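You operate a simulated robot arm through the tools that you are given. There is no shell and no other tool. Be economical: measure what you need, move in short steps, check, and stop when the job is done.

Carry out the task below with a simulated robot arm. There is one attempt and no reset: what you move stays moved.

Task
Tension the blue belt to LIGHT and start it.
Fine: isolate the incline first; then switch on, free the emergency stop and reset.
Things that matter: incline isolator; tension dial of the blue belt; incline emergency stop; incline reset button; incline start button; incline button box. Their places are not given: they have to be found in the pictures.

It is judged by the outcome, as a careful person would: the job done as asked, and still so three seconds after it is handed in. It fails if anything else is knocked over, pushed out of place, dropped, spilled or broken.

Robot
A 6-joint arm with a two-finger parallel gripper, fixed in place. Base frame: the origin is at the foot of the arm, x ahead of it, y to its left, z up. Lengths are in m, angles in degrees, forces in N, time in s.
With the tool pointing down near the work surface it reaches from about 0.1 to 0.74 m from the base axis. Its first joint turns from -166.0 to 166.0 degrees. Payload 3.91 kg.
The TCP is the grasp point between the finger pads, 0.03 m short of the fingertips. In the tool frame z runs along the fingers and y along their closing line. Largest opening 0.11 m; finger width 0.02, thickness 0.01; the body of the gripper, 0.048 by 0.112 m, starts 0.055 m behind the TCP.
Orientation is told as [roll, pitch, yaw] about the base's x, y, z axes, in that order, counted from this pose: with the fingers straight down and closing along the base's y, the tool's x points along the base's -x, its y along +y and its z along -z.

Tools
- The arm moves only by the tool apply_moves. Its argument "plan" is a list of rows, each a list of 3 entries, a list of its own where there are three numbers: the shift along the tool's x, y, z in m, then the turn, a rotation vector about the tool's x, y, z in degrees, then the closure in counts, from 0 (fully open) to 255 (shut). In form: [[[tx, ty, tz], [ax, ay, az], claw], ...]. A call has 1 to 12 rows; each row is the pose to reach, as a shift and turn from the pose commanded when the call began, along the tool's axes at that moment. Each row takes 0.2 s and may step no farther than 0.05 m and 8.6 degrees from the row before; otherwise, or with a gripper value out of range, the whole call is refused. Where a pose cannot be reached the arm comes as near as it can. A force on the tool above 90 N (or 10 N above the force at the start of the call, whichever is more), or a blocked arm, ends the call early, and 0.2 s more pass. Each finger travels about 0.045 m/s and halts on what it meets, pressing with about 41 N; the grip force reading is that of the motor and also rises with nothing between the fingers. The clock runs only during rows and for 0.2 s after the last one: add rows that repeat a pose to give the fingers time. The reply holds the time, the measured pose of the TCP, the force on the tool along the base axes, the opening and the grip force, in the units named above and with some noise.
- Cameras (640 x 400 px; columns grow to the right, rows downward): "scene" is fixed at [0.2398, 0.5077, 1.2623]; the picture's right is [-1.00, 0.09, 0.00], its down [0.03, 0.34, -0.94] and it looks along [-0.09, -0.93, -0.35] (base axes); focal length 336 px, centre (320, 200). "wrist" rides on the gripper at [0.071, 0.022, -0.107] in the tool frame; the picture's right is [-0.29, 0.96, 0.00], its down [-0.76, -0.23, -0.61] and it looks along [-0.58, -0.18, 0.79] (tool axes); focal length 243 px, centre (320, 200).
- grab_frame(camera): a new picture of that camera. The clock stands still meanwhile.
- raise_lower(by): slides the trunk up (or, below 0, down) by that many m; the arm rides with it, the base frame stays. It gives what a move gives, with no picture.
- point_at(camera, pixels): for up to 12 pixels [column, row] of the newest picture of that camera ("zoom" is the newest enlarged one), the place [x, y, z] in the base frame of the surface seen there, good to about 0.002 m, but the place of the scene camera against the robot may be out by one fixed shift of up to 0.025 m in any direction. The clock stands still meanwhile.
- close_up(camera, box): a new picture of the part [left, top, right, bottom] of that camera's present view, enlarged. The clock stands still meanwhile.
- finish_job(): hands the job in; it is judged then, once.

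Keep the steps short. Do not move on a guess: measure, check each grasp and each placing, and mend mistakes. In all there are 80 turns and 34 pictures (those below and enlarged ones count). Leave the gripper open and the arm clear of the work at the hand-in unless told otherwise, and finish with a single line.

The tools are called after "Emit:" as name(argument=value, ...) on one line, values as JSON. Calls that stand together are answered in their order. apply_moves: Moves the arm, as the interface text tells. Its arguments: {"type":"object","properties":{"plan":{"type":"array","items":{"type":"array"}}},"required":["plan"]} The other tools are called the same way: raise_lower (by) slides the trunk up or down; grab_frame (camera) takes a picture; point_at (camera, pixels) gives the place of the surface under pixels of a picture; close_up (camera, box) takes an enlarged picture of a part of a camera's view; finish_job () hands the job in.

At the start:

```text
t: 0.0
position: [0.2277, -0.4125, 1.1003]
ee_rot: [0.0, 0.0, 0.0]
wrist_force: [-0.5, -0.6, -0.6]
width: 0.1103
grip_force: 0.1
trunk travel left (down, up): [-0.5, 0.09]
```

scene: 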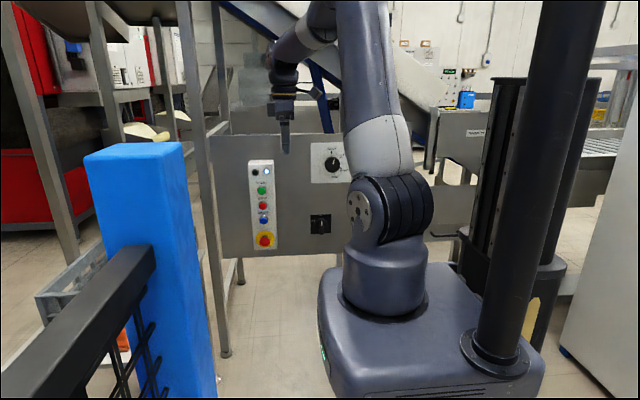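
wrist: 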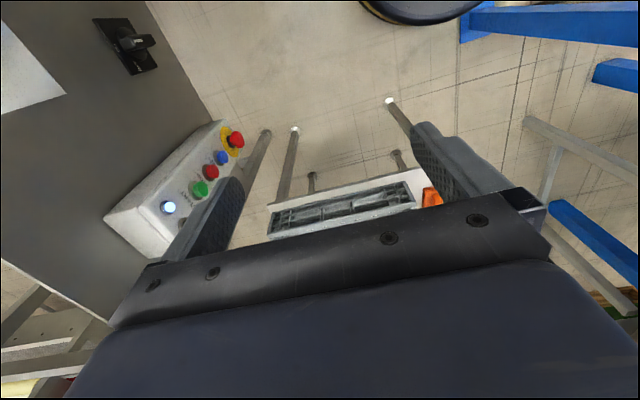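

I see a panel with a button box (scene ~262,205), a dial (~332,163) and a black isolator (~320,224). I'll enlarge them.

Emit:
close_up(camera="scene", box=[230, 130, 390, 260])

Emit:
close_up(camera="scene", box=[380, 30, 540, 150])

```text
3.08 times, centred on (310, 195) of scene
```

zoom: 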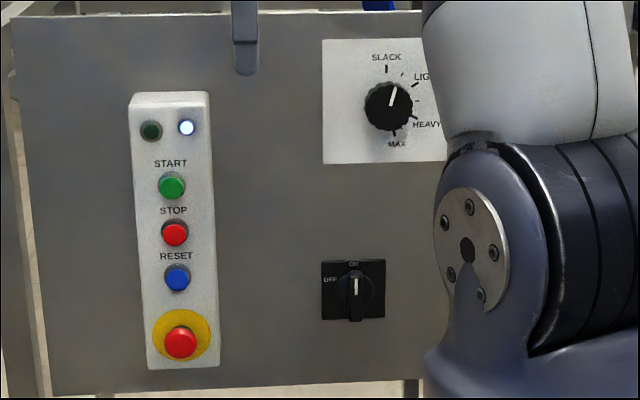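

```text
3.33 times, centred on (460, 90) of scene
```

zoom: 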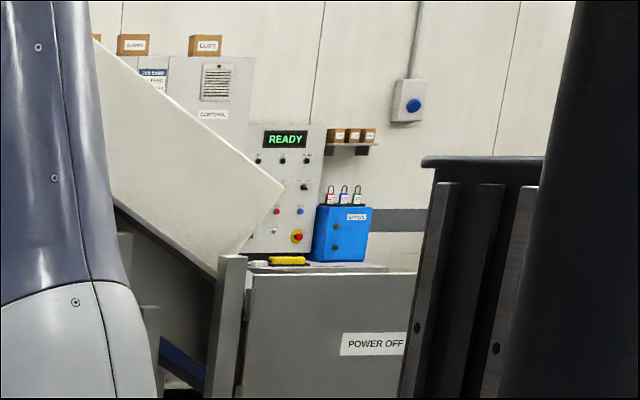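

I'll measure the controls in the scene: dial (332,164), isolator (321,224), buttons, and the bare panel.

Emit:
point_at(camera="scene", pixels=[[262, 190], [262.6, 205.7], [263.6, 220.5], [264.5, 241.4], [332, 164], [321, 224], [295, 200], [295, 240], [230, 200], [318, 180], [254, 211], [310, 232]])

Emit:
point_at(camera="wrist", pixels=[[200, 188], [211, 171], [221, 157], [237, 139], [168, 207], [132, 42], [110, 50], [80, 150], [150, 40]])

Emit:
close_up(camera="wrist", box=[0, 0, 320, 200])

```text
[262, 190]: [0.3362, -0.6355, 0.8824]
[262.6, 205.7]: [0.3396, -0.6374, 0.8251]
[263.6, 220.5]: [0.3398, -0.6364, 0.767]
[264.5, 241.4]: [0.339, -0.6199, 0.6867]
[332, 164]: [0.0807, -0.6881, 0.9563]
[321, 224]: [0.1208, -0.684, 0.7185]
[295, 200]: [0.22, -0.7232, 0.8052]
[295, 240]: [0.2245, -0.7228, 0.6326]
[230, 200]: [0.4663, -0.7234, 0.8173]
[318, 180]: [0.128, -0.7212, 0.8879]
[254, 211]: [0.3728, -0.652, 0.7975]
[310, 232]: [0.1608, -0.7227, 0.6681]
```

```text
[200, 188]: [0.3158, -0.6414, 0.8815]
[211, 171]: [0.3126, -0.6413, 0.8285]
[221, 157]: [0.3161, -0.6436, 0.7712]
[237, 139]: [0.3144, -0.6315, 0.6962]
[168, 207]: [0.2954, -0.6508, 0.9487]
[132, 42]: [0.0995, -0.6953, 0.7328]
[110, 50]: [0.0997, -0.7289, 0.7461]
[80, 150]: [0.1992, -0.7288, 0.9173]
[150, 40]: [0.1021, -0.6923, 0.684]
```

```text
2.00 times, centred on (160, 100) of wrist
```

zoom: 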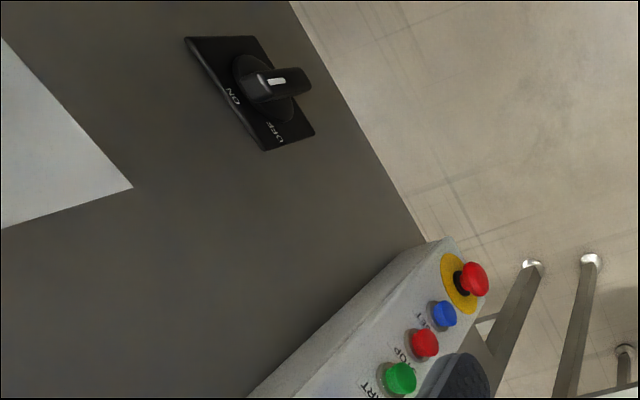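

The wrist view gives true positions: panel y≈-0.729, isolator ≈(0.10,·,0.733), and buttons at x≈0.315. The scene camera is off by about (-0.023,-0.006,+0.003). Next I turn the tool to face the panel, on the spot.

Emit:
apply_moves(plan=[[[0, 0, 0], [8.18, 0, 0], 0], [[0, 0, 0], [16.36, 0, 0], 0], [[0, 0, 0], [24.55, 0, 0], 0], [[0, 0, 0], [32.73, 0, 0], 0], [[0, 0, 0], [40.91, 0, 0], 0], [[0, 0, 0], [49.09, 0, 0], 0], [[0, 0, 0], [57.27, 0, 0], 0], [[0, 0, 0], [65.45, 0, 0], 0], [[0, 0, 0], [73.64, 0, 0], 0], [[0, 0, 0], [81.82, 0, 0], 0], [[0, 0, 0], [90, 0, 0], 0]])

```text
t: 2.4
position: [0.226, -0.4111, 1.1007]
ee_rot: [-90.1, 0.0, 0.2]
wrist_force: [0.2, 0.9, 0.5]
width: 0.1102
grip_force: 0.1
trunk travel left (down, up): [-0.5, 0.09]
```

The tool now faces the panel. I'll move sideways to x≈-0.07, z≈0.93 so the wrist camera faces the dial and isolator.

Emit:
apply_moves(plan=[[[0.04, 0.02, 0], [0, 0, 0], 0], [[0.08, 0.04, 0], [0, 0, 0], 0], [[0.12, 0.06, 0], [0, 0, 0], 0], [[0.16, 0.08, 0], [0, 0, 0], 0], [[0.2, 0.1, 0], [0, 0, 0], 0], [[0.24, 0.13, 0], [0, 0, 0], 0], [[0.27, 0.16, 0], [0, 0, 0], 0], [[0.3, 0.18, 0], [0, 0, 0], 0]])

Emit:
grab_frame(camera="wrist")

```text
t: 4.2
position: [0.1028, -0.3764, 0.9461]
ee_rot: [-90.1, 0.0, -0.7]
wrist_force: [-0.4, -0.4, 0.8]
width: 0.1101
grip_force: 0.0
out of reach, approached as far as the arm can: row 3, 4, 5, 6, 7, 8
trunk travel left (down, up): [-0.5, 0.09]
```

```text
28 pictures are left
```

wrist: 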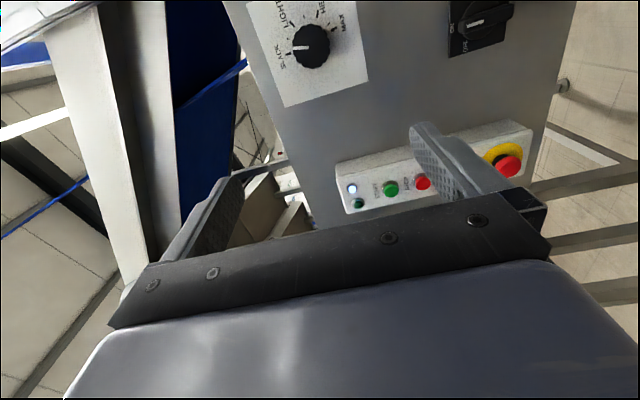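

Only one dial on this panel, beside the blue belt of the incline. I'll enlarge the dial and isolator.

Emit:
close_up(camera="wrist", box=[240, 0, 400, 100])

Emit:
point_at(camera="wrist", pixels=[[312, 46], [299, 48], [312, 25], [350, 60], [475, 22], [478, 5], [497, 18], [465, 30], [400, 60], [510, 165], [391, 188], [452, 27]])

Emit:
close_up(camera="wrist", box=[420, 0, 540, 75])

```text
4.00 times, centred on (320, 50) of wrist
```

zoom: 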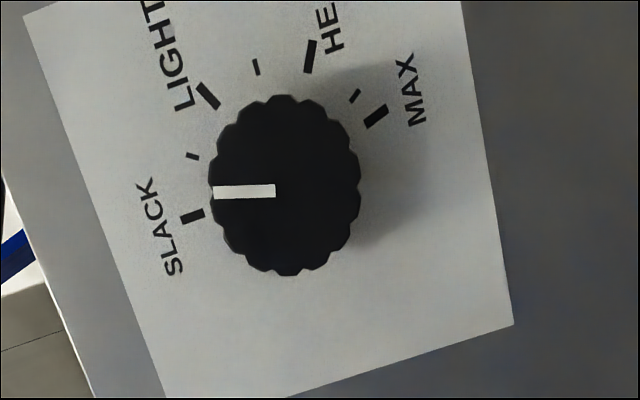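

```text
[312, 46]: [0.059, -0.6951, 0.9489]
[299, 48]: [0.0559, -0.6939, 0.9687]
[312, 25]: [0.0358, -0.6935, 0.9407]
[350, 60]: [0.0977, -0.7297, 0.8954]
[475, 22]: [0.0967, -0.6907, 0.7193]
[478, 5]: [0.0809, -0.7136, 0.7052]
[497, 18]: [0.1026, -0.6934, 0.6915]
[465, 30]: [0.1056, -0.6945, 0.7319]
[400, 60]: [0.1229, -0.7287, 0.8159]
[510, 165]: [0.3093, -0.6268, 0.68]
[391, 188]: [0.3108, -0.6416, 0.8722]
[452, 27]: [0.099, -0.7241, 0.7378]
```

```text
5.33 times, centred on (480, 38) of wrist
```

zoom: 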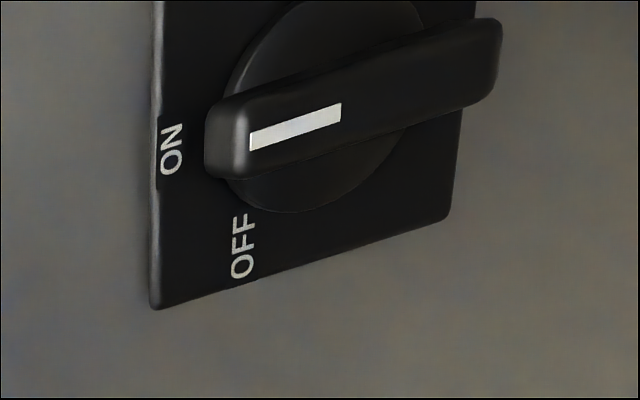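

The isolator is ON with its handle vertical; OFF is 90° counterclockwise from the front. The dial pointer sits between SLACK and LIGHT. I'll measure the tick marks, pointer and handle ends.

Emit:
point_at(camera="wrist", pixels=[[288, 54], [292, 24], [317.5, 14.25], [333.75, 29.25], [294.5, 47.9], [308, 47.7], [288, 39], [464, 28.5], [510, 10], [487, 18.5], [304, 9], [328.5, 24]])

```text
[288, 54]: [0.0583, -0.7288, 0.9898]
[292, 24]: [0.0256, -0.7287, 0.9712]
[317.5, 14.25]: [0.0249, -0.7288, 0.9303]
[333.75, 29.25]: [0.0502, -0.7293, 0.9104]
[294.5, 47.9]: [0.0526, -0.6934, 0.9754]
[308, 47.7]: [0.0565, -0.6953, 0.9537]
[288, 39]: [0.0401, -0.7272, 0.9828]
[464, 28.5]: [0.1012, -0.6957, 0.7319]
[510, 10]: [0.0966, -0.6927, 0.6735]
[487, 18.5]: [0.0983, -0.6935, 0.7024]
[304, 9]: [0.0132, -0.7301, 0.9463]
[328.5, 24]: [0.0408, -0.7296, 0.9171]
```

Handle centre ≈(0.0985,-0.694,0.703), about 0.063 long. Dial centre ≈(0.059,0.951), LIGHT at 60° clockwise and pointer at about 12°. I'll roll the tool +90° so the fingers close along x, edging forward 8 cm while still well clear of the panel.

Emit:
apply_moves(plan=[[[0, 0, 0.008], [0, 0, 8.18], 0], [[0, 0, 0.016], [0, 0, 16.36], 0], [[0, 0, 0.024], [0, 0, 24.55], 0], [[0, 0, 0.032], [0, 0, 32.73], 0], [[0, 0, 0.04], [0, 0, 40.91], 0], [[0, 0, 0.048], [0, 0, 49.09], 0], [[0, 0, 0.056], [0, 0, 57.27], 0], [[0, 0, 0.064], [0, 0, 65.45], 0], [[0, 0, 0.072], [0, 0, 73.64], 0], [[0, 0, 0.08], [0, 0, 81.82], 0], [[0, 0, 0.08], [0, 0, 90], 0]])

```text
t: 6.6
position: [0.1305, -0.4626, 0.957]
ee_rot: [-88.4, -83.4, -1.9]
wrist_force: [0.4, -0.3, -0.2]
width: 0.11
grip_force: 0.1
out of reach, approached as far as the arm can: row 1, 2, 3, 4, 5, 6, 7, 8, 9, 10, 11
trunk travel left (down, up): [-0.5, 0.09]
```

The roll fell about 7° short at the reach limit here. The trunk goes down 0.2 m to bring the arm level with the isolator; the tip is still 0.13 m clear of the box.

Emit:
raise_lower(by=-0.2)

Emit:
grab_frame(camera="scene")

```text
t: 8.8
position: [0.1305, -0.4617, 0.7558]
ee_rot: [-88.5, -83.2, -1.9]
wrist_force: [0.5, -0.3, 0.4]
width: 0.11
grip_force: 0.0
trunk travel left (down, up): [-0.3, 0.29]
```

```text
25 pictures are left
```

scene: 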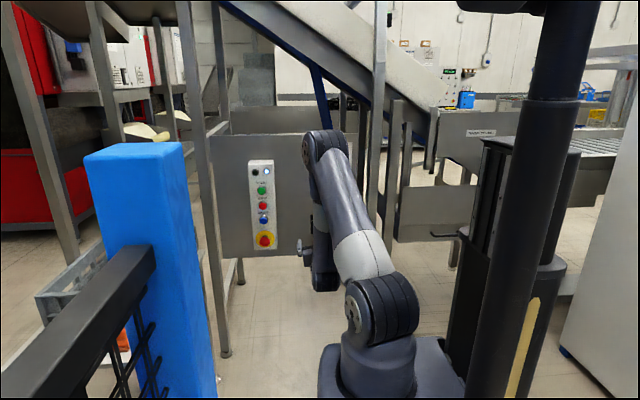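

The elbow may be near the panel, so I'll check its distance.

Emit:
point_at(camera="scene", pixels=[[325, 140], [335, 145], [310, 140], [320, 190], [380, 310], [325, 250], [308, 248]])

```text
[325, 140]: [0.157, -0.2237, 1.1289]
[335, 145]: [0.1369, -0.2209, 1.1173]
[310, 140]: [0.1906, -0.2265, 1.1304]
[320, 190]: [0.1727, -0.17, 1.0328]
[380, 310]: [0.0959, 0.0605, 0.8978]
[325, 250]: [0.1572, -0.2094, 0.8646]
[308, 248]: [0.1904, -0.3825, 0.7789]
```

The elbow has plenty of room. I'll align with the isolator (x 0.0985, z 0.703), finish the roll, and stop at y≈-0.60.

Emit:
apply_moves(plan=[[[0.014, -0.0064, 0.035], [0, 0, 1.7], 0], [[0.028, -0.0128, 0.07], [0, 0, 3.4], 0], [[0.042, -0.019, 0.105], [0, 0, 5.1], 0], [[0.0564, -0.0255, 0.138], [0, 0, 6.8], 0], [[0.0564, -0.0255, 0.138], [0, 0, 6.8], 0]])

Emit:
grab_frame(camera="wrist")

```text
t: 10.0
position: [0.1425, -0.6059, 0.7116]
ee_rot: [-73.3, -88.2, -19.0]
wrist_force: [0.1, 0.3, -0.4]
width: 0.1099
grip_force: 0.0
out of reach, approached as far as the arm can: row 1, 2, 3, 4, 5
trunk travel left (down, up): [-0.3, 0.29]
```

```text
24 pictures are left
```

wrist: 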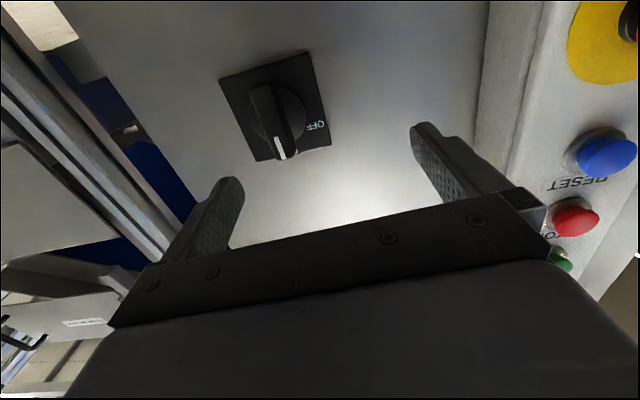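

x won't go below about 0.14 with the tool square to the panel (an arm limit). As a test, I'll yaw the tool 8° toward -x while shifting 3 cm, still in free space.

Emit:
apply_moves(plan=[[[0, -0.015, 0], [4, 0, 0], 0], [[0, -0.03, 0], [8, 0, 0], 0], [[0, -0.03, 0], [8, 0, 0], 0]])

```text
t: 10.8
position: [0.111, -0.6052, 0.7122]
ee_rot: [-28.0, -89.6, -70.5]
wrist_force: [0.0, -0.7, 0.1]
width: 0.1098
grip_force: 0.1
out of reach, approached as far as the arm can: row 1
trunk travel left (down, up): [-0.3, 0.29]
```

The tilt makes x reachable, so the limit is the shoulder turn. I'll approach the isolator with the tool yawed about 12° and stop just before the handle to look.

Emit:
apply_moves(plan=[[[0.0045, 0, 0.025], [2, 0, 0], 0], [[0.009, -0.0005, 0.05], [3.5, 0, 0], 0], [[0.009, -0.0005, 0.05], [3.5, 0, 0], 0]])

Emit:
grab_frame(camera="wrist")

```text
t: 11.6
position: [0.1028, -0.6549, 0.701]
ee_rot: [-4.5, -89.9, -97.3]
wrist_force: [-0.2, -0.8, -0.4]
width: 0.1098
grip_force: 0.2
trunk travel left (down, up): [-0.3, 0.29]
```

```text
23 pictures are left
```

wrist: 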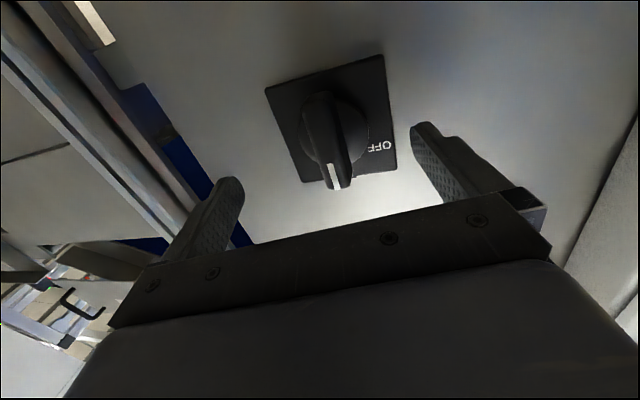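

Reached cleanly, with the handle between the fingers. I'll measure the handle precisely from here.

Emit:
point_at(camera="wrist", pixels=[[334, 175], [339, 186], [318, 97], [325, 130], [310, 130], [342, 130], [323, 170], [347, 170], [290, 120], [365, 165]])

```text
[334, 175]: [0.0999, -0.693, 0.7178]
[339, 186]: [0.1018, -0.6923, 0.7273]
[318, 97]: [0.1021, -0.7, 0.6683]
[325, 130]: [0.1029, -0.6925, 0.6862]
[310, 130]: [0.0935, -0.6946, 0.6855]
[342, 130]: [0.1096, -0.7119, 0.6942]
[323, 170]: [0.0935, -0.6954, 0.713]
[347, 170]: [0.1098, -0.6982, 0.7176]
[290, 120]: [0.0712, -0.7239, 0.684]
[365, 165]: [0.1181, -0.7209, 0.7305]
```

Handle centre (0.101, 0.700), thickness 0.016. I'll advance 22 mm, then close to about 22 mm to cage the handle.

Emit:
apply_moves(plan=[[[0.001, 0.004, 0.011], [0, 0, 0], 0], [[0.001, 0.0073, 0.022], [0, 0, 0], 0], [[0.001, 0.0073, 0.022], [0, 0, 0], 205], [[0.001, 0.0073, 0.022], [0, 0, 0], 205], [[0.001, 0.0073, 0.022], [0, 0, 0], 205], [[0.001, 0.0073, 0.022], [0, 0, 0], 205], [[0.001, 0.0073, 0.022], [0, 0, 0], 205], [[0.001, 0.0073, 0.022], [0, 0, 0], 205]])

Emit:
grab_frame(camera="wrist")

```text
t: 13.4
position: [0.1054, -0.6797, 0.7002]
ee_rot: [3.1, -89.8, -104.9]
wrist_force: [-2.1, 0.9, -0.1]
width: 0.0226
grip_force: 0.9
trunk travel left (down, up): [-0.3, 0.29]
```

```text
22 pictures are left
```

wrist: 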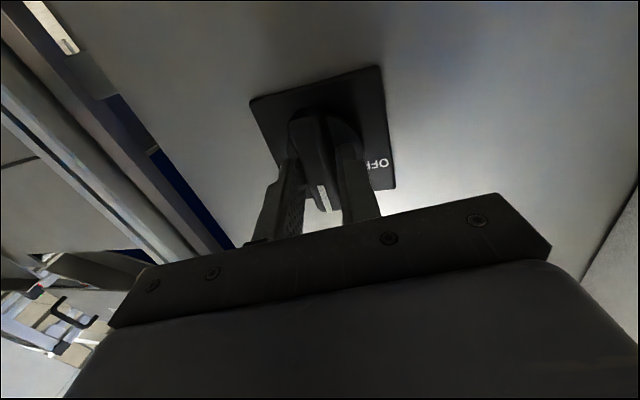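

The handle is caged. I'll snug the fingers to about 0.0186 and turn 90° counterclockwise about the tool axis.

Emit:
apply_moves(plan=[[[0, 0, 0], [0, 0, 0], 212], [[0, 0, 0], [0, 0, -8.4], 212], [[0, 0, 0], [0, 0, -16.8], 212], [[0, 0, 0], [0, 0, -25.2], 212], [[0, 0, 0], [0, 0, -33.6], 212], [[0, 0, 0], [0, 0, -42], 212], [[0, 0, 0], [0, 0, -50.4], 212], [[0, 0, 0], [0, 0, -58.8], 212], [[0, 0, 0], [0, 0, -67.2], 212], [[0, 0, 0], [0, 0, -75.6], 212], [[0, 0, 0], [0, 0, -84], 212], [[0, 0, 0], [0, 0, -90], 212]])

Emit:
grab_frame(camera="wrist")

```text
t: 16.0
position: [0.1058, -0.6798, 0.7003]
ee_rot: [-89.8, 0.1, -11.8]
wrist_force: [1.8, -3.2, -0.8]
width: 0.0196
grip_force: 1.4
trunk travel left (down, up): [-0.3, 0.29]
```

```text
21 pictures are left
```

wrist: 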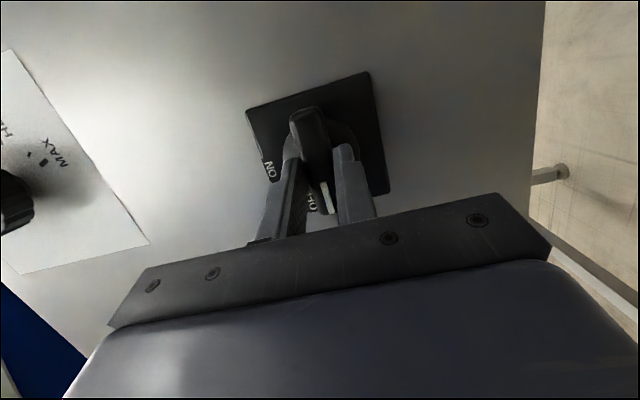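

The handle follows and points at OFF, perhaps a few degrees short. I'll nudge a bit further to take up the slack, then return and open.

Emit:
apply_moves(plan=[[[0, 0, 0], [0, 0, -5], 212], [[0, 0, 0], [0, 0, -9], 212], [[0, 0, 0], [0, 0, -9], 212]])

Emit:
apply_moves(plan=[[[0, 0, 0], [0, 0, 0], 170], [[0, 0, 0], [0, 0, 5], 100], [[0, 0, 0], [0, 0, 9], 0], [[0, 0, 0], [0, 0, 9], 0], [[0, 0, 0], [0, 0, 9], 0], [[0, 0, 0], [0, 0, 9], 0], [[0, 0, -0.03], [0, 0, 9], 0], [[0, 0, -0.06], [0, 0, 9], 0]])

Emit:
grab_frame(camera="wrist")

```text
t: 16.8
position: [0.105, -0.6801, 0.7009]
ee_rot: [-89.7, 9.1, -11.7]
wrist_force: [-0.5, 0.1, -2.8]
width: 0.0199
grip_force: 36.9
trunk travel left (down, up): [-0.3, 0.29]
```

```text
t: 18.6
position: [0.1172, -0.6198, 0.7011]
ee_rot: [-89.8, -0.1, -11.9]
wrist_force: [-0.1, -0.5, -0.1]
width: 0.11
grip_force: 0.1
trunk travel left (down, up): [-0.3, 0.29]
```

```text
20 pictures are left
```

wrist: 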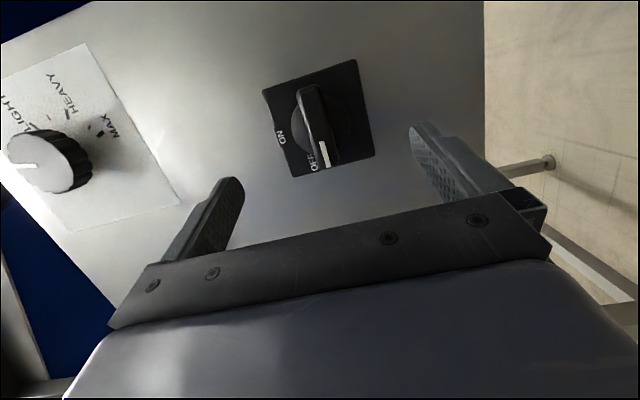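

The handle now points to OFF. I'll measure its angle, and look at the lamps and dial from the scene camera.

Emit:
point_at(camera="wrist", pixels=[[306, 92], [326, 160], [318, 130], [37, 161], [25, 166], [105, 133], [65, 165]])

Emit:
close_up(camera="scene", box=[230, 130, 390, 260])

```text
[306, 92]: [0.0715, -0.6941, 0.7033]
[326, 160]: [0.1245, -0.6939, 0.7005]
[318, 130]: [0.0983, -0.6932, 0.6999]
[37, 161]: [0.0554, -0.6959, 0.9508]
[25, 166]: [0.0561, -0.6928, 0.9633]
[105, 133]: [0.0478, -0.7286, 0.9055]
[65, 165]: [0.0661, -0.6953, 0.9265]
```

```text
3.08 times, centred on (310, 195) of scene
```

zoom: 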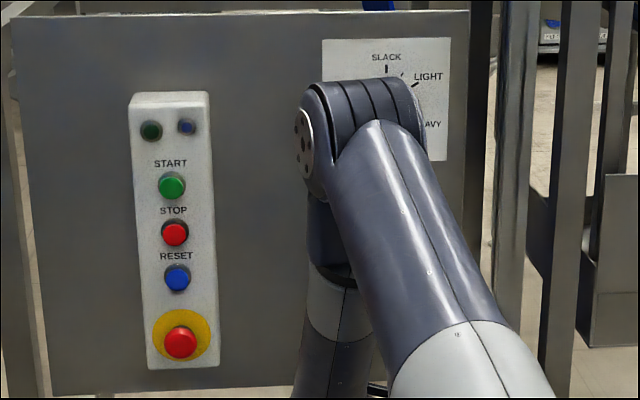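

Isolated: the white power lamp is off and the handle is at OFF. Next I raise the trunk 0.249 m to dial height, then yaw and shift toward the dial at (0.058, 0.950).

Emit:
raise_lower(by=0.249)

Emit:
apply_moves(plan=[[[0.017, 0, 0], [0, 3.1, 0], 0], [[0.034, 0, 0.01], [0, 6.2, 0], 0], [[0.034, 0, 0.0378], [0, 6.2, 0], 0], [[0.034, 0, 0.0378], [0, 6.2, 0], 0]])

```text
t: 21.1
position: [0.1173, -0.6205, 0.9485]
ee_rot: [-89.8, 0.1, -11.7]
wrist_force: [0.1, 0.3, -0.8]
width: 0.11
grip_force: 0.0
trunk travel left (down, up): [-0.549, 0.041]
```

```text
t: 22.1
position: [0.0753, -0.6517, 0.9481]
ee_rot: [-89.8, 0.0, -18.0]
wrist_force: [0.4, -0.1, 0.9]
width: 0.11
grip_force: 0.0
trunk travel left (down, up): [-0.549, 0.041]
```

Reached. Next I roll -24° so the 48° turn is symmetric, and look.

Emit:
apply_moves(plan=[[[0, -0.001, 0], [0, 0, -8], 0], [[0, -0.002, 0], [0, 0, -16], 0], [[0, -0.002, 0], [0, 0, -24], 0], [[0, -0.002, 0], [0, 0, -24], 0]])

Emit:
grab_frame(camera="wrist")

```text
t: 23.1
position: [0.075, -0.651, 0.9512]
ee_rot: [-89.9, 24.0, -18.0]
wrist_force: [0.6, -0.5, -0.4]
width: 0.1096
grip_force: 0.1
trunk travel left (down, up): [-0.549, 0.041]
```

```text
18 pictures are left
```

wrist: 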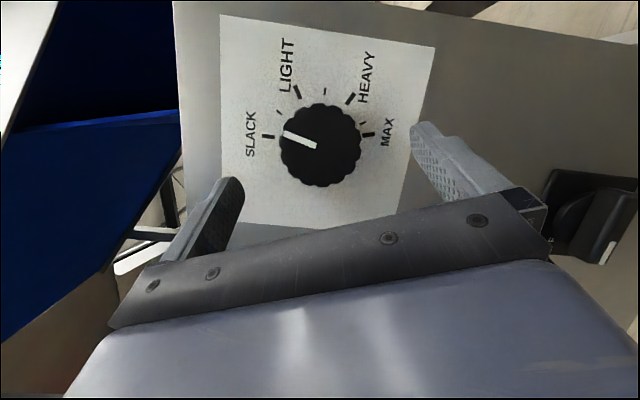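

Clear view of the dial, next to the blue belt. I'll measure the pointer, centre and ticks.

Emit:
point_at(camera="wrist", pixels=[[286, 134], [314, 146], [267, 136], [297, 91], [351, 99], [368, 135], [321, 147], [321, 110], [322, 181], [357, 150], [279, 112]])

Emit:
close_up(camera="wrist", box=[240, 70, 400, 200])

```text
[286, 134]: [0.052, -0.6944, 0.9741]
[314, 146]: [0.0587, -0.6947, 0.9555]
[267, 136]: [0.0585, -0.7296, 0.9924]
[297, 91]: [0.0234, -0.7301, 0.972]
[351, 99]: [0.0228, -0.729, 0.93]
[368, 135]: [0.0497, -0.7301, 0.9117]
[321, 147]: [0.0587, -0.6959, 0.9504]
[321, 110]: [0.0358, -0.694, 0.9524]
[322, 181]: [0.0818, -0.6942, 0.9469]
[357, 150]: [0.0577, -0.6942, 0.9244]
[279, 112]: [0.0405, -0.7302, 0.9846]
```

```text
3.08 times, centred on (320, 135) of wrist
```

zoom: 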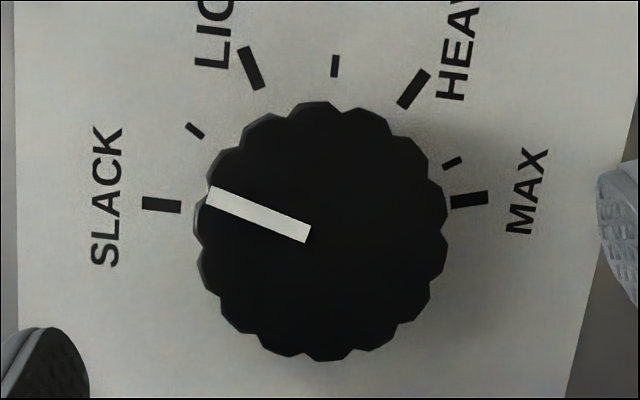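

Pointer ≈16°, LIGHT ≈59°, so about +43° is needed. I'll advance 29 mm and grip the knob.

Emit:
apply_moves(plan=[[[0, 0, 0.015], [0, 0, 0], 0], [[0, 0, 0.029], [0, 0, 0], 0], [[0, 0, 0.029], [0, 0, 0], 150], [[0, 0, 0.029], [0, 0, 0], 150], [[0, 0, 0.029], [0, 0, 0], 150], [[0, 0, 0.029], [0, 0, 0], 150], [[0, 0, 0.029], [0, 0, 0], 150]])

```text
t: 24.8
position: [0.0666, -0.678, 0.9506]
ee_rot: [-89.8, 24.0, -17.9]
wrist_force: [-1.0, -0.2, -0.7]
width: 0.059
grip_force: 45.1
trunk travel left (down, up): [-0.549, 0.041]
```

Gripped (width 0.059). Now turn +43° clockwise.

Emit:
apply_moves(plan=[[[0, 0, 0], [0, 0, 8], 150], [[0, 0, 0], [0, 0, 16], 150], [[0, 0, 0], [0, 0, 24], 150], [[0, 0, 0], [0, 0, 32], 150], [[0, 0, 0], [0, 0, 40], 150], [[0, 0, 0], [0, 0, 43], 150], [[0, 0, 0], [0, 0, 43], 150]])

Emit:
close_up(camera="wrist", box=[220, 60, 420, 200])

```text
t: 26.4
position: [0.0679, -0.6778, 0.9502]
ee_rot: [-89.8, -18.9, -18.0]
wrist_force: [5.8, 1.7, -2.6]
width: 0.0584
grip_force: 45.2
trunk travel left (down, up): [-0.549, 0.041]
```

```text
2.86 times, centred on (320, 130) of wrist
```

zoom: 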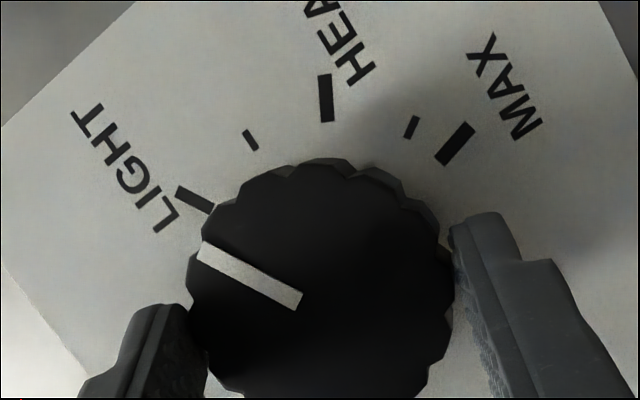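

The pointer lies nearly parallel to the LIGHT tick. I'll measure it.

Emit:
point_at(camera="zoom", pixels=[[206, 253], [295, 298], [182, 193], [207, 207], [325, 100], [455, 144]])

```text
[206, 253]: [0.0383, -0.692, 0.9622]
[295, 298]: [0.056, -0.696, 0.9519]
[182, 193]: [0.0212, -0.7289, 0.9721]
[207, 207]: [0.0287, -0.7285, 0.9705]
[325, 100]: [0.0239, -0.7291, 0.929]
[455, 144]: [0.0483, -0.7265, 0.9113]
```

Pointer ≈59–60°, on LIGHT. I'll release and back off straight.

Emit:
apply_moves(plan=[[[0, 0, 0], [0, 0, 0], 100], [[0, 0, 0], [0, 0, 0], 0], [[0, 0, 0], [0, 0, 0], 0], [[0, 0, 0], [0, 0, 0], 0], [[0, 0, 0], [0, 0, 0], 0], [[0, 0, -0.03], [0, 0, 0], 0], [[0, 0, -0.06], [0, 0, 0], 0], [[0, 0, -0.06], [0, 0, 0], 0]])

Emit:
close_up(camera="wrist", box=[220, 60, 420, 200])

```text
t: 28.1
position: [0.087, -0.6191, 0.9507]
ee_rot: [-89.8, -19.0, -18.1]
wrist_force: [1.4, 0.1, -0.7]
width: 0.1099
grip_force: 0.0
trunk travel left (down, up): [-0.549, 0.041]
```

```text
2.86 times, centred on (320, 130) of wrist
```

zoom: 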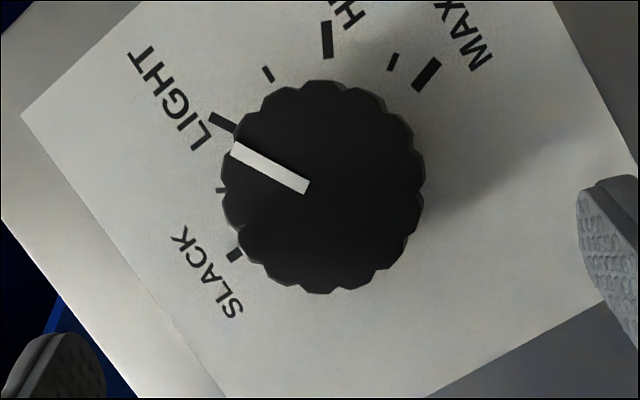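

The dial stays at LIGHT. I return to the isolator: unroll, then yaw back and shift, then trunk down 0.249.

Emit:
apply_moves(plan=[[[0, 0, 0], [0, 0, -6.5], 0], [[0, 0, 0], [0, 0, -13], 0], [[0, 0, 0], [0, 0, -19], 0], [[0, 0, 0], [0, 0, -19], 0]])

Emit:
apply_moves(plan=[[[-0.0144, 0, -0.004], [0, -3.1, 0], 0], [[-0.0288, 0, -0.0083], [0, -6.2, 0], 0], [[-0.0288, 0, -0.0083], [0, -6.2, 0], 0]])

Emit:
raise_lower(by=-0.249)

```text
t: 29.1
position: [0.0856, -0.6206, 0.951]
ee_rot: [-89.8, 0.1, -18.0]
wrist_force: [0.1, 0.0, 0.8]
width: 0.11
grip_force: 0.1
trunk travel left (down, up): [-0.549, 0.041]
```

```text
t: 29.9
position: [0.1164, -0.6208, 0.9519]
ee_rot: [-89.8, 0.0, -11.7]
wrist_force: [1.1, 0.4, -0.8]
width: 0.11
grip_force: 0.0
trunk travel left (down, up): [-0.549, 0.041]
```

```text
t: 32.5
position: [0.1156, -0.6199, 0.7026]
ee_rot: [-89.9, 0.0, -11.9]
wrist_force: [0.2, 0.6, 0.1]
width: 0.1102
grip_force: 0.0
trunk travel left (down, up): [-0.3, 0.29]
```

Advance onto the horizontal handle and close to cage it.

Emit:
apply_moves(plan=[[[-0.001, 0.001, 0.03], [0, 0, 0], 0], [[-0.002, 0.002, 0.06], [0, 0, 0], 0], [[-0.002, 0.002, 0.06], [0, 0, 0], 212], [[-0.002, 0.002, 0.06], [0, 0, 0], 212], [[-0.002, 0.002, 0.06], [0, 0, 0], 212], [[-0.002, 0.002, 0.06], [0, 0, 0], 212], [[-0.002, 0.002, 0.06], [0, 0, 0], 212], [[-0.002, 0.002, 0.06], [0, 0, 0], 212]])

```text
t: 34.3
position: [0.1057, -0.6788, 0.7009]
ee_rot: [-89.8, 0.0, -11.8]
wrist_force: [-0.5, -0.6, -0.4]
width: 0.0191
grip_force: 0.6
trunk travel left (down, up): [-0.3, 0.29]
```

Caged at 0.019. Turn +90° clockwise, then a further 9° for slack.

Emit:
apply_moves(plan=[[[0, 0, 0], [0, 0, 8.4], 212], [[0, 0, 0], [0, 0, 16.8], 212], [[0, 0, 0], [0, 0, 25.2], 212], [[0, 0, 0], [0, 0, 33.6], 212], [[0, 0, 0], [0, 0, 42], 212], [[0, 0, 0], [0, 0, 50.4], 212], [[0, 0, 0], [0, 0, 58.8], 212], [[0, 0, 0], [0, 0, 67.2], 212], [[0, 0, 0], [0, 0, 75.6], 212], [[0, 0, 0], [0, 0, 84], 212], [[0, 0, 0], [0, 0, 91], 212], [[0, 0, 0], [0, 0, 97], 212]])

Emit:
apply_moves(plan=[[[0, 0, 0], [0, 0, 0], 170], [[0, 0, 0], [0, 0, -4], 100], [[0, 0, 0], [0, 0, -7], 0], [[0, 0, 0], [0, 0, -7], 0], [[0, 0, 0], [0, 0, -7], 0], [[0, 0, 0], [0, 0, -7], 0], [[0, 0, -0.03], [0, 0, -7], 0], [[0, 0, -0.06], [0, 0, -7], 0], [[0, 0, -0.06], [0, 0, -7], 0]])

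Emit:
grab_frame(camera="wrist")

Emit:
close_up(camera="scene", box=[230, 150, 310, 255])

```text
t: 36.9
position: [0.105, -0.6796, 0.699]
ee_rot: [84.6, -83.2, 172.7]
wrist_force: [-13.0, 49.8, -0.6]
width: 0.022
grip_force: 45.5
out of reach, approached as far as the arm can: row 12
trunk travel left (down, up): [-0.3, 0.29]
```

```text
t: 38.2
position: [0.0904, -0.6755, 0.6968]
ee_rot: [25.4, -88.7, -129.7]
wrist_force: [-21.1, 12.4, -4.0]
width: 0.0764
grip_force: 0.1
trunk travel left (down, up): [-0.3, 0.29]
stopped in row 6: the force on the tool passed its limit (the readings are from after the stop); the commanded pose is now the measured one
```

```text
14 pictures are left
```

wrist: 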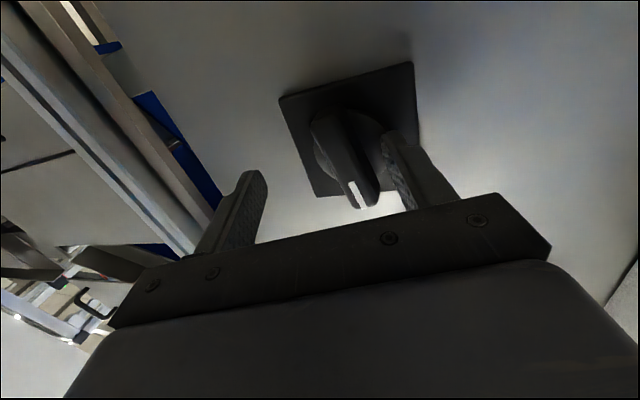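

```text
3.81 times, centred on (270, 202) of scene
```

zoom: 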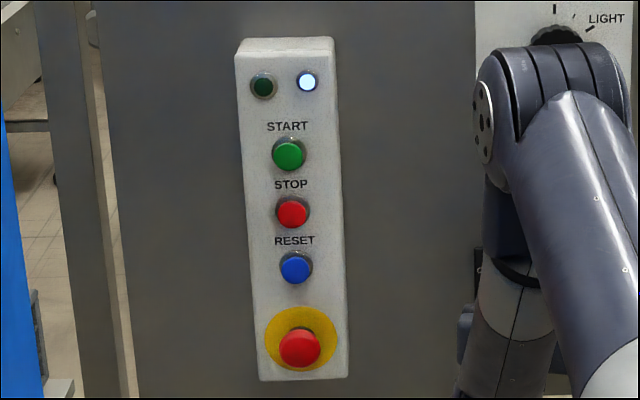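

Power is on (white lamp lit). But the arm drifted to x≈0.09 and the right finger leans on the handle. I'll shift 8 mm toward +x (tool y), fully open, then back out.

Emit:
apply_moves(plan=[[[0, 0.006, 0], [0, 0, 0], 0], [[0, 0.01, 0], [0, 0, 0], 0], [[0, 0.01, 0], [0, 0, 0], 0], [[0, 0.01, -0.03], [0, 0, 0], 0], [[0, 0.01, -0.06], [0, 0, 0], 0], [[0, 0.01, -0.08], [0, 0, 0], 0]])

Emit:
grab_frame(camera="wrist")

```text
t: 39.6
position: [0.1285, -0.6039, 0.6993]
ee_rot: [20.2, -89.2, -123.5]
wrist_force: [-0.6, 0.6, 0.2]
width: 0.11
grip_force: 0.1
trunk travel left (down, up): [-0.3, 0.29]
```

```text
12 pictures are left
```

wrist: 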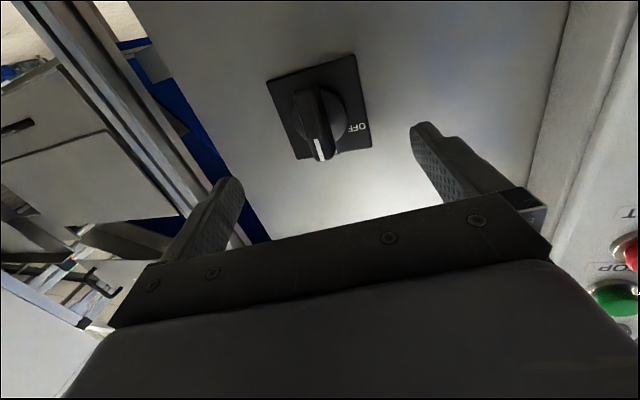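

The isolator is cleanly at ON and the arm is free. Next I retreat 12 cm while unrolling 90°, to prepare for the emergency stop.

Emit:
apply_moves(plan=[[[0, 0, -0.03], [0, 0, 0], 0], [[0, 0, -0.06], [0, 0, -8.2], 0], [[0, 0, -0.08], [0, 0, -16.4], 0], [[0, 0, -0.1], [0, 0, -24.6], 0], [[0, 0, -0.11], [0, 0, -32.8], 0], [[0, 0, -0.11], [0, 0, -41], 0], [[0, 0, -0.11], [0, 0, -49.2], 0], [[0, 0, -0.11], [0, 0, -57.4], 0], [[0, 0, -0.11], [0, 0, -65.6], 0], [[0, 0, -0.11], [0, 0, -73.8], 0], [[0, 0, -0.11], [0, 0, -82], 0], [[0, 0, -0.11], [0, 0, -90], 0]])

```text
t: 42.2
position: [0.1527, -0.4966, 0.7009]
ee_rot: [-89.2, -0.1, -13.2]
wrist_force: [0.8, 0.1, 0.0]
width: 0.1102
grip_force: 0.0
trunk travel left (down, up): [-0.3, 0.29]
```

Now shift to face the emergency stop at x≈0.312, square to the panel, at y≈-0.51.

Emit:
apply_moves(plan=[[[-0.04, 0.003, -0.006], [0, -3.3, 0], 0], [[-0.08, 0.006, -0.012], [0, -6.6, 0], 0], [[-0.12, 0.009, -0.018], [0, -9.9, 0], 0], [[-0.158, 0.011, -0.0232], [0, -13.2, 0], 0], [[-0.158, 0.011, -0.0232], [0, -13.2, 0], 0]])

Emit:
grab_frame(camera="wrist")

```text
t: 43.5
position: [0.315, -0.5087, 0.6905]
ee_rot: [-89.4, -0.4, 0.1]
wrist_force: [-0.7, 0.6, -0.3]
width: 0.11
grip_force: 0.1
trunk travel left (down, up): [-0.3, 0.29]
```

```text
11 pictures are left
```

wrist: 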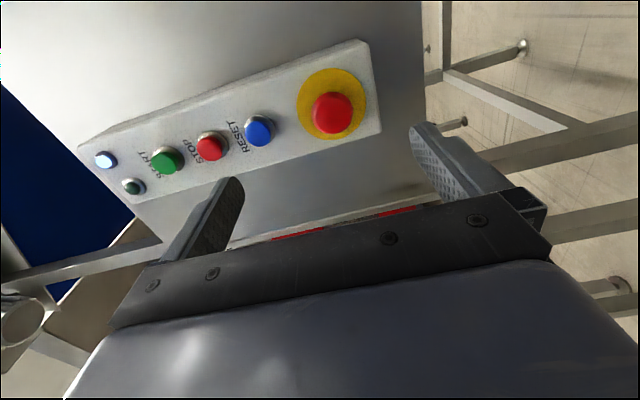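

Emit:
close_up(camera="wrist", box=[230, 50, 390, 150])

Emit:
point_at(camera="wrist", pixels=[[332, 112], [317, 113], [348, 113], [332, 96], [332, 128], [258, 131], [210, 146], [165, 160], [358, 90], [280, 100], [245, 160], [330, 82]])

```text
4.00 times, centred on (310, 100) of wrist
```

zoom: 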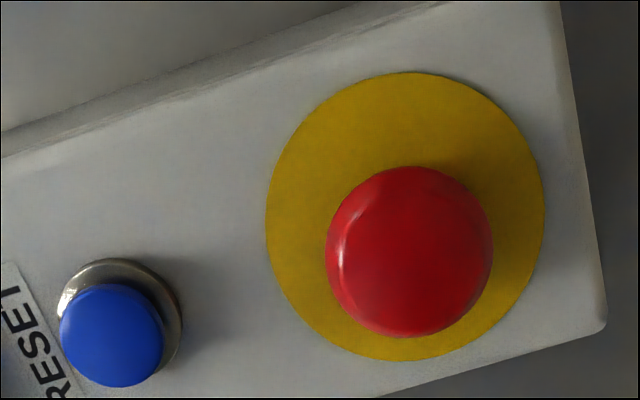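

```text
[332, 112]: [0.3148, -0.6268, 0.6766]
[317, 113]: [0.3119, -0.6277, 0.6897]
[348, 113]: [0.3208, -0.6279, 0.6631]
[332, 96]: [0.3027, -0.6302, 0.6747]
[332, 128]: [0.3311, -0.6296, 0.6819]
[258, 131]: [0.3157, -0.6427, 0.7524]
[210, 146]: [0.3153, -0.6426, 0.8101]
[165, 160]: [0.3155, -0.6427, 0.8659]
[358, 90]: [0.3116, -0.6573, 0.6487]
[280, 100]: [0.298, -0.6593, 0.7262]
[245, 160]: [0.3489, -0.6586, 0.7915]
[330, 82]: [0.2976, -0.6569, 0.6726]
```

E-stop head centre ≈(0.3155,-0.627,0.677), diameter ≈0.034. I'll roll -30°, lower 13 mm, pre-close to 0.06 to avoid the RESET button, and come to y≈-0.57.

Emit:
apply_moves(plan=[[[0, 0.0035, 0.015], [0, 0, -8], 60], [[0, 0.007, 0.03], [0, 0, -16], 115], [[0, 0.0105, 0.045], [0, 0, -24], 115], [[0, 0.0135, 0.06], [0, 0, -30], 115], [[0, 0.0135, 0.06], [0, 0, -30], 115]])

Emit:
grab_frame(camera="wrist")

```text
t: 44.6
position: [0.3134, -0.5704, 0.6756]
ee_rot: [-89.2, 29.7, 0.4]
wrist_force: [1.1, 0.3, 0.3]
width: 0.0607
grip_force: 0.1
trunk travel left (down, up): [-0.3, 0.29]
```

```text
9 pictures are left
```

wrist: 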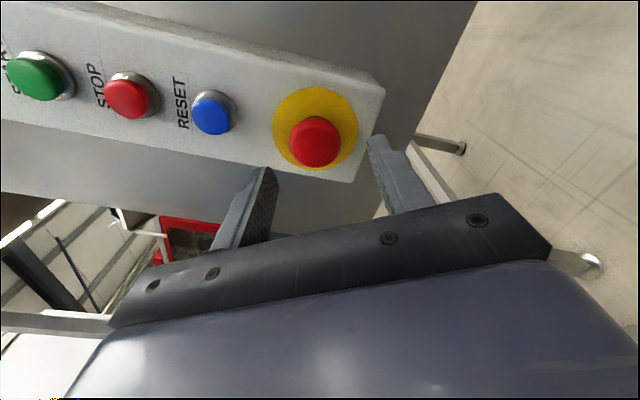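

Aligned. Advance 46 mm and grip the mushroom head.

Emit:
apply_moves(plan=[[[-0.0012, -0.0019, 0.025], [0, 0, 0], 115], [[-0.0012, -0.0019, 0.046], [0, 0, 0], 115], [[-0.0012, -0.0019, 0.046], [0, 0, 0], 200], [[-0.0012, -0.0019, 0.046], [0, 0, 0], 200], [[-0.0012, -0.0019, 0.046], [0, 0, 0], 200], [[-0.0012, -0.0019, 0.046], [0, 0, 0], 200]])

```text
t: 46.0
position: [0.3182, -0.617, 0.6796]
ee_rot: [-89.6, 29.4, 0.3]
wrist_force: [12.4, -4.5, 18.8]
width: 0.0394
grip_force: 44.9
trunk travel left (down, up): [-0.3, 0.29]
```

Gripped (0.039). A 22 N side force along the closing line says I'm about 3 mm off centre, so I'll ease that and twist clockwise 60°.

Emit:
apply_moves(plan=[[[0, -0.003, 0], [0, 0, 0], 200], [[0, -0.003, 0], [0, 0, 8], 200], [[0, -0.003, 0], [0, 0, 16], 200], [[0, -0.003, 0], [0, 0, 24], 200], [[0, -0.003, 0], [0, 0, 32], 200], [[0, -0.003, 0], [0, 0, 40], 200], [[0, -0.003, 0], [0, 0, 48], 200], [[0, -0.003, 0], [0, 0, 56], 200], [[0, -0.003, 0], [0, 0, 60], 200]])

```text
t: 48.0
position: [0.3162, -0.6171, 0.6769]
ee_rot: [-88.8, -30.4, -0.5]
wrist_force: [0.8, 1.1, -14.8]
width: 0.0395
grip_force: 45.2
trunk travel left (down, up): [-0.3, 0.29]
```

Twist done. Open to 0.06, back off 5 cm, and look.

Emit:
apply_moves(plan=[[[0, 0, 0], [0, 0, 0], 115], [[0, 0, 0], [0, 0, 0], 115], [[0, 0, 0], [0, 0, 0], 115], [[0, 0, -0.025], [0, 0, 0], 115], [[0, 0, -0.05], [0, 0, 0], 115], [[0, 0, -0.05], [0, 0, 0], 115]])

Emit:
grab_frame(camera="wrist")

```text
t: 49.5
position: [0.3158, -0.5661, 0.6803]
ee_rot: [-89.2, -30.4, -0.4]
wrist_force: [0.4, -0.1, 0.0]
width: 0.0603
grip_force: 0.1
trunk travel left (down, up): [-0.3, 0.29]
```

```text
8 pictures are left
```

wrist: 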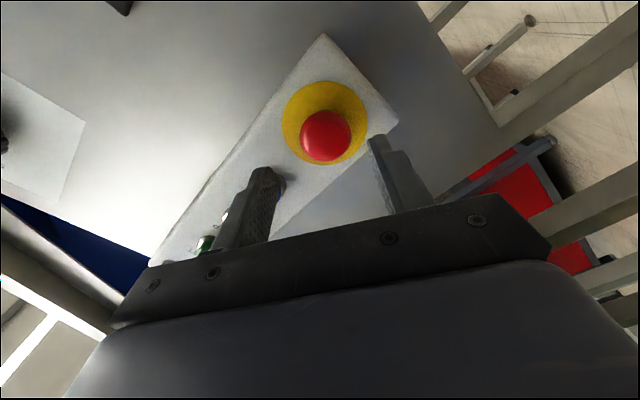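

Emit:
point_at(camera="wrist", pixels=[[325, 134], [330, 128], [320, 140], [325, 150], [315, 92]])

```text
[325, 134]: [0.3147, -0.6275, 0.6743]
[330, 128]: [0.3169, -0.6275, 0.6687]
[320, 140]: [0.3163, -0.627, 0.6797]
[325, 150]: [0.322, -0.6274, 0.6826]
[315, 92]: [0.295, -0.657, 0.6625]
```

The head sits at the same depth as before, so its state isn't visible. The lamps will show whether it freed. I'll go up to RESET (z 0.7524), unroll, and close the fingers to use as a pusher.

Emit:
apply_moves(plan=[[[-0.009, -0.0156, -0.01], [0, 0, -7.6], 255], [[-0.018, -0.0312, -0.01], [0, 0, -15.2], 255], [[-0.027, -0.0468, -0.01], [0, 0, -22.8], 255], [[-0.036, -0.0624, -0.01], [0, 0, -30.4], 255], [[-0.036, -0.0624, 0.01], [0, 0, -30.4], 255], [[-0.036, -0.0624, 0.01], [0, 0, -30.4], 255]])

Emit:
close_up(camera="scene", box=[230, 150, 310, 255])

```text
t: 50.9
position: [0.3153, -0.5779, 0.7519]
ee_rot: [-89.3, 0.1, 0.0]
wrist_force: [-0.3, 0.4, 0.5]
width: 0.0001
grip_force: 37.4
trunk travel left (down, up): [-0.3, 0.29]
```

```text
3.81 times, centred on (270, 202) of scene
```

zoom: 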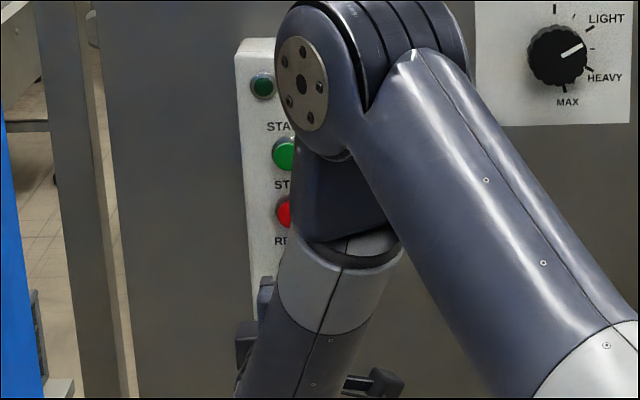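

Positioned; the green lamp is visible from the scene camera. Press RESET: 41 mm forward (≈6 mm of travel), then back.

Emit:
apply_moves(plan=[[[0, 0, 0.025], [0, 0, 0], 255], [[0, 0, 0.034], [0, 0, 0], 255], [[0, 0, 0.038], [0, 0, 0], 255], [[0, 0, 0.041], [0, 0, 0], 255], [[0, 0, 0.041], [0, 0, 0], 255]])

```text
t: 52.0
position: [0.3152, -0.6186, 0.7517]
ee_rot: [-89.3, -0.1, 0.0]
wrist_force: [-2.2, 9.6, -1.2]
width: 0.0
grip_force: 38.1
trunk travel left (down, up): [-0.3, 0.29]
```

RESET is pressed (9.6 N). I'll add 1.5 mm to be sure, then withdraw and rise to START (z 0.866).

Emit:
apply_moves(plan=[[[0, 0, 0.0015], [0, 0, 0], 255], [[0, 0, 0.0015], [0, 0, 0], 255], [[0, 0, -0.02], [0, 0, 0], 255], [[0, 0, -0.041], [0, 0, 0], 255], [[0, -0.04, -0.041], [0, 0, 0], 255], [[0, -0.08, -0.041], [0, 0, 0], 255], [[0, -0.1145, -0.041], [0, 0, 0], 255], [[0, -0.1145, -0.041], [0, 0, 0], 255]])

Emit:
grab_frame(camera="wrist")

```text
t: 53.9
position: [0.3141, -0.578, 0.8683]
ee_rot: [-89.2, 0.0, 0.1]
wrist_force: [0.0, -0.2, 0.2]
width: 0.0002
grip_force: 37.1
trunk travel left (down, up): [-0.3, 0.29]
```

```text
6 pictures are left
```

wrist: 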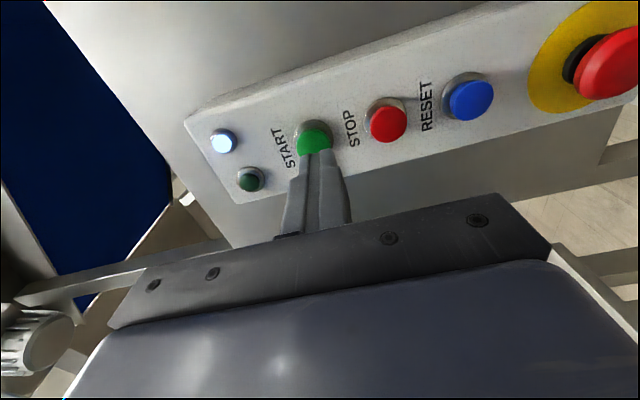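

The e-stop head stands off on its black stem. The fingers point at START; press it: 43 mm forward, then back.

Emit:
apply_moves(plan=[[[0, 0.001, 0.025], [0, 0, 0], 255], [[0, 0.002, 0.034], [0, 0, 0], 255], [[0, 0.002, 0.039], [0, 0, 0], 255], [[0, 0.002, 0.042], [0, 0, 0], 255], [[0, 0.002, 0.042], [0, 0, 0], 255]])

Emit:
apply_moves(plan=[[[0, 0, -0.025], [0, 0, 0], 255], [[0, 0, -0.05], [0, 0, 0], 200], [[0, 0, -0.09], [0, 0, 0], 100], [[0, 0, -0.13], [0, 0, 0], 0], [[0, 0, -0.13], [0, 0, 0], 0], [[0, 0, -0.13], [0, 0, 0], 0]])

Emit:
grab_frame(camera="wrist")

```text
t: 55.0
position: [0.3143, -0.6179, 0.8647]
ee_rot: [-89.3, 0.1, 0.1]
wrist_force: [-3.4, 15.8, 0.9]
width: 0.0
grip_force: 37.3
trunk travel left (down, up): [-0.3, 0.29]
```

```text
t: 56.5
position: [0.3151, -0.4919, 0.8683]
ee_rot: [-89.3, 0.1, 0.0]
wrist_force: [0.6, -1.7, 0.4]
width: 0.1021
grip_force: 0.0
trunk travel left (down, up): [-0.3, 0.29]
```

```text
5 pictures are left
```

wrist: 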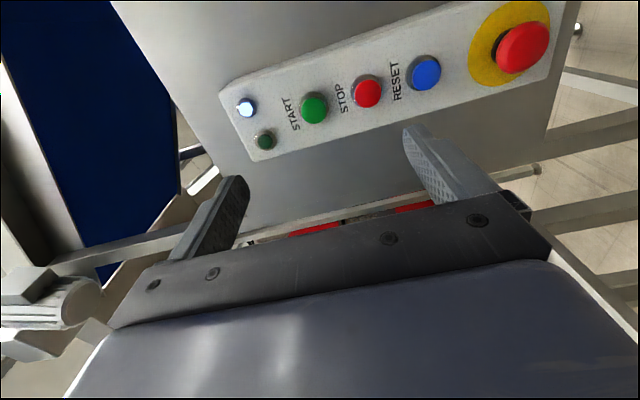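

The green lamp still looks dark. I'll check the e-stop depth and lamp colour before retrying.

Emit:
point_at(camera="wrist", pixels=[[528, 45], [518, 45], [314, 108], [425, 72], [367, 92], [265, 139], [487, 60]])

Emit:
close_up(camera="wrist", box=[220, 0, 560, 170])

```text
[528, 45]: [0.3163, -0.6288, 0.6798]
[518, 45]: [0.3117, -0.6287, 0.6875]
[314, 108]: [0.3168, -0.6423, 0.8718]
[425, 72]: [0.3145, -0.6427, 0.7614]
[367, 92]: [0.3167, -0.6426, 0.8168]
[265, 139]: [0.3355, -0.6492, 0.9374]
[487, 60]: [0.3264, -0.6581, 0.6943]
```

```text
1.88 times, centred on (390, 85) of wrist
```

zoom: 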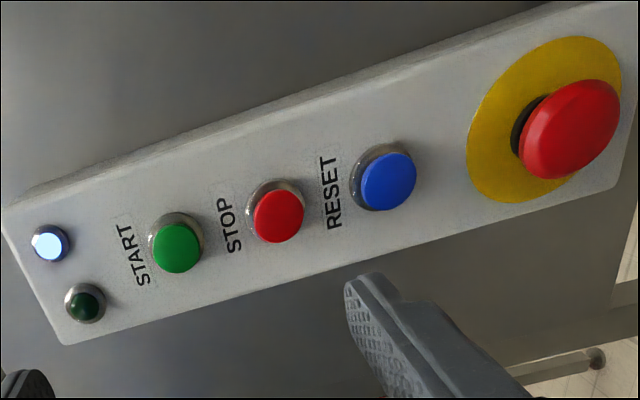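

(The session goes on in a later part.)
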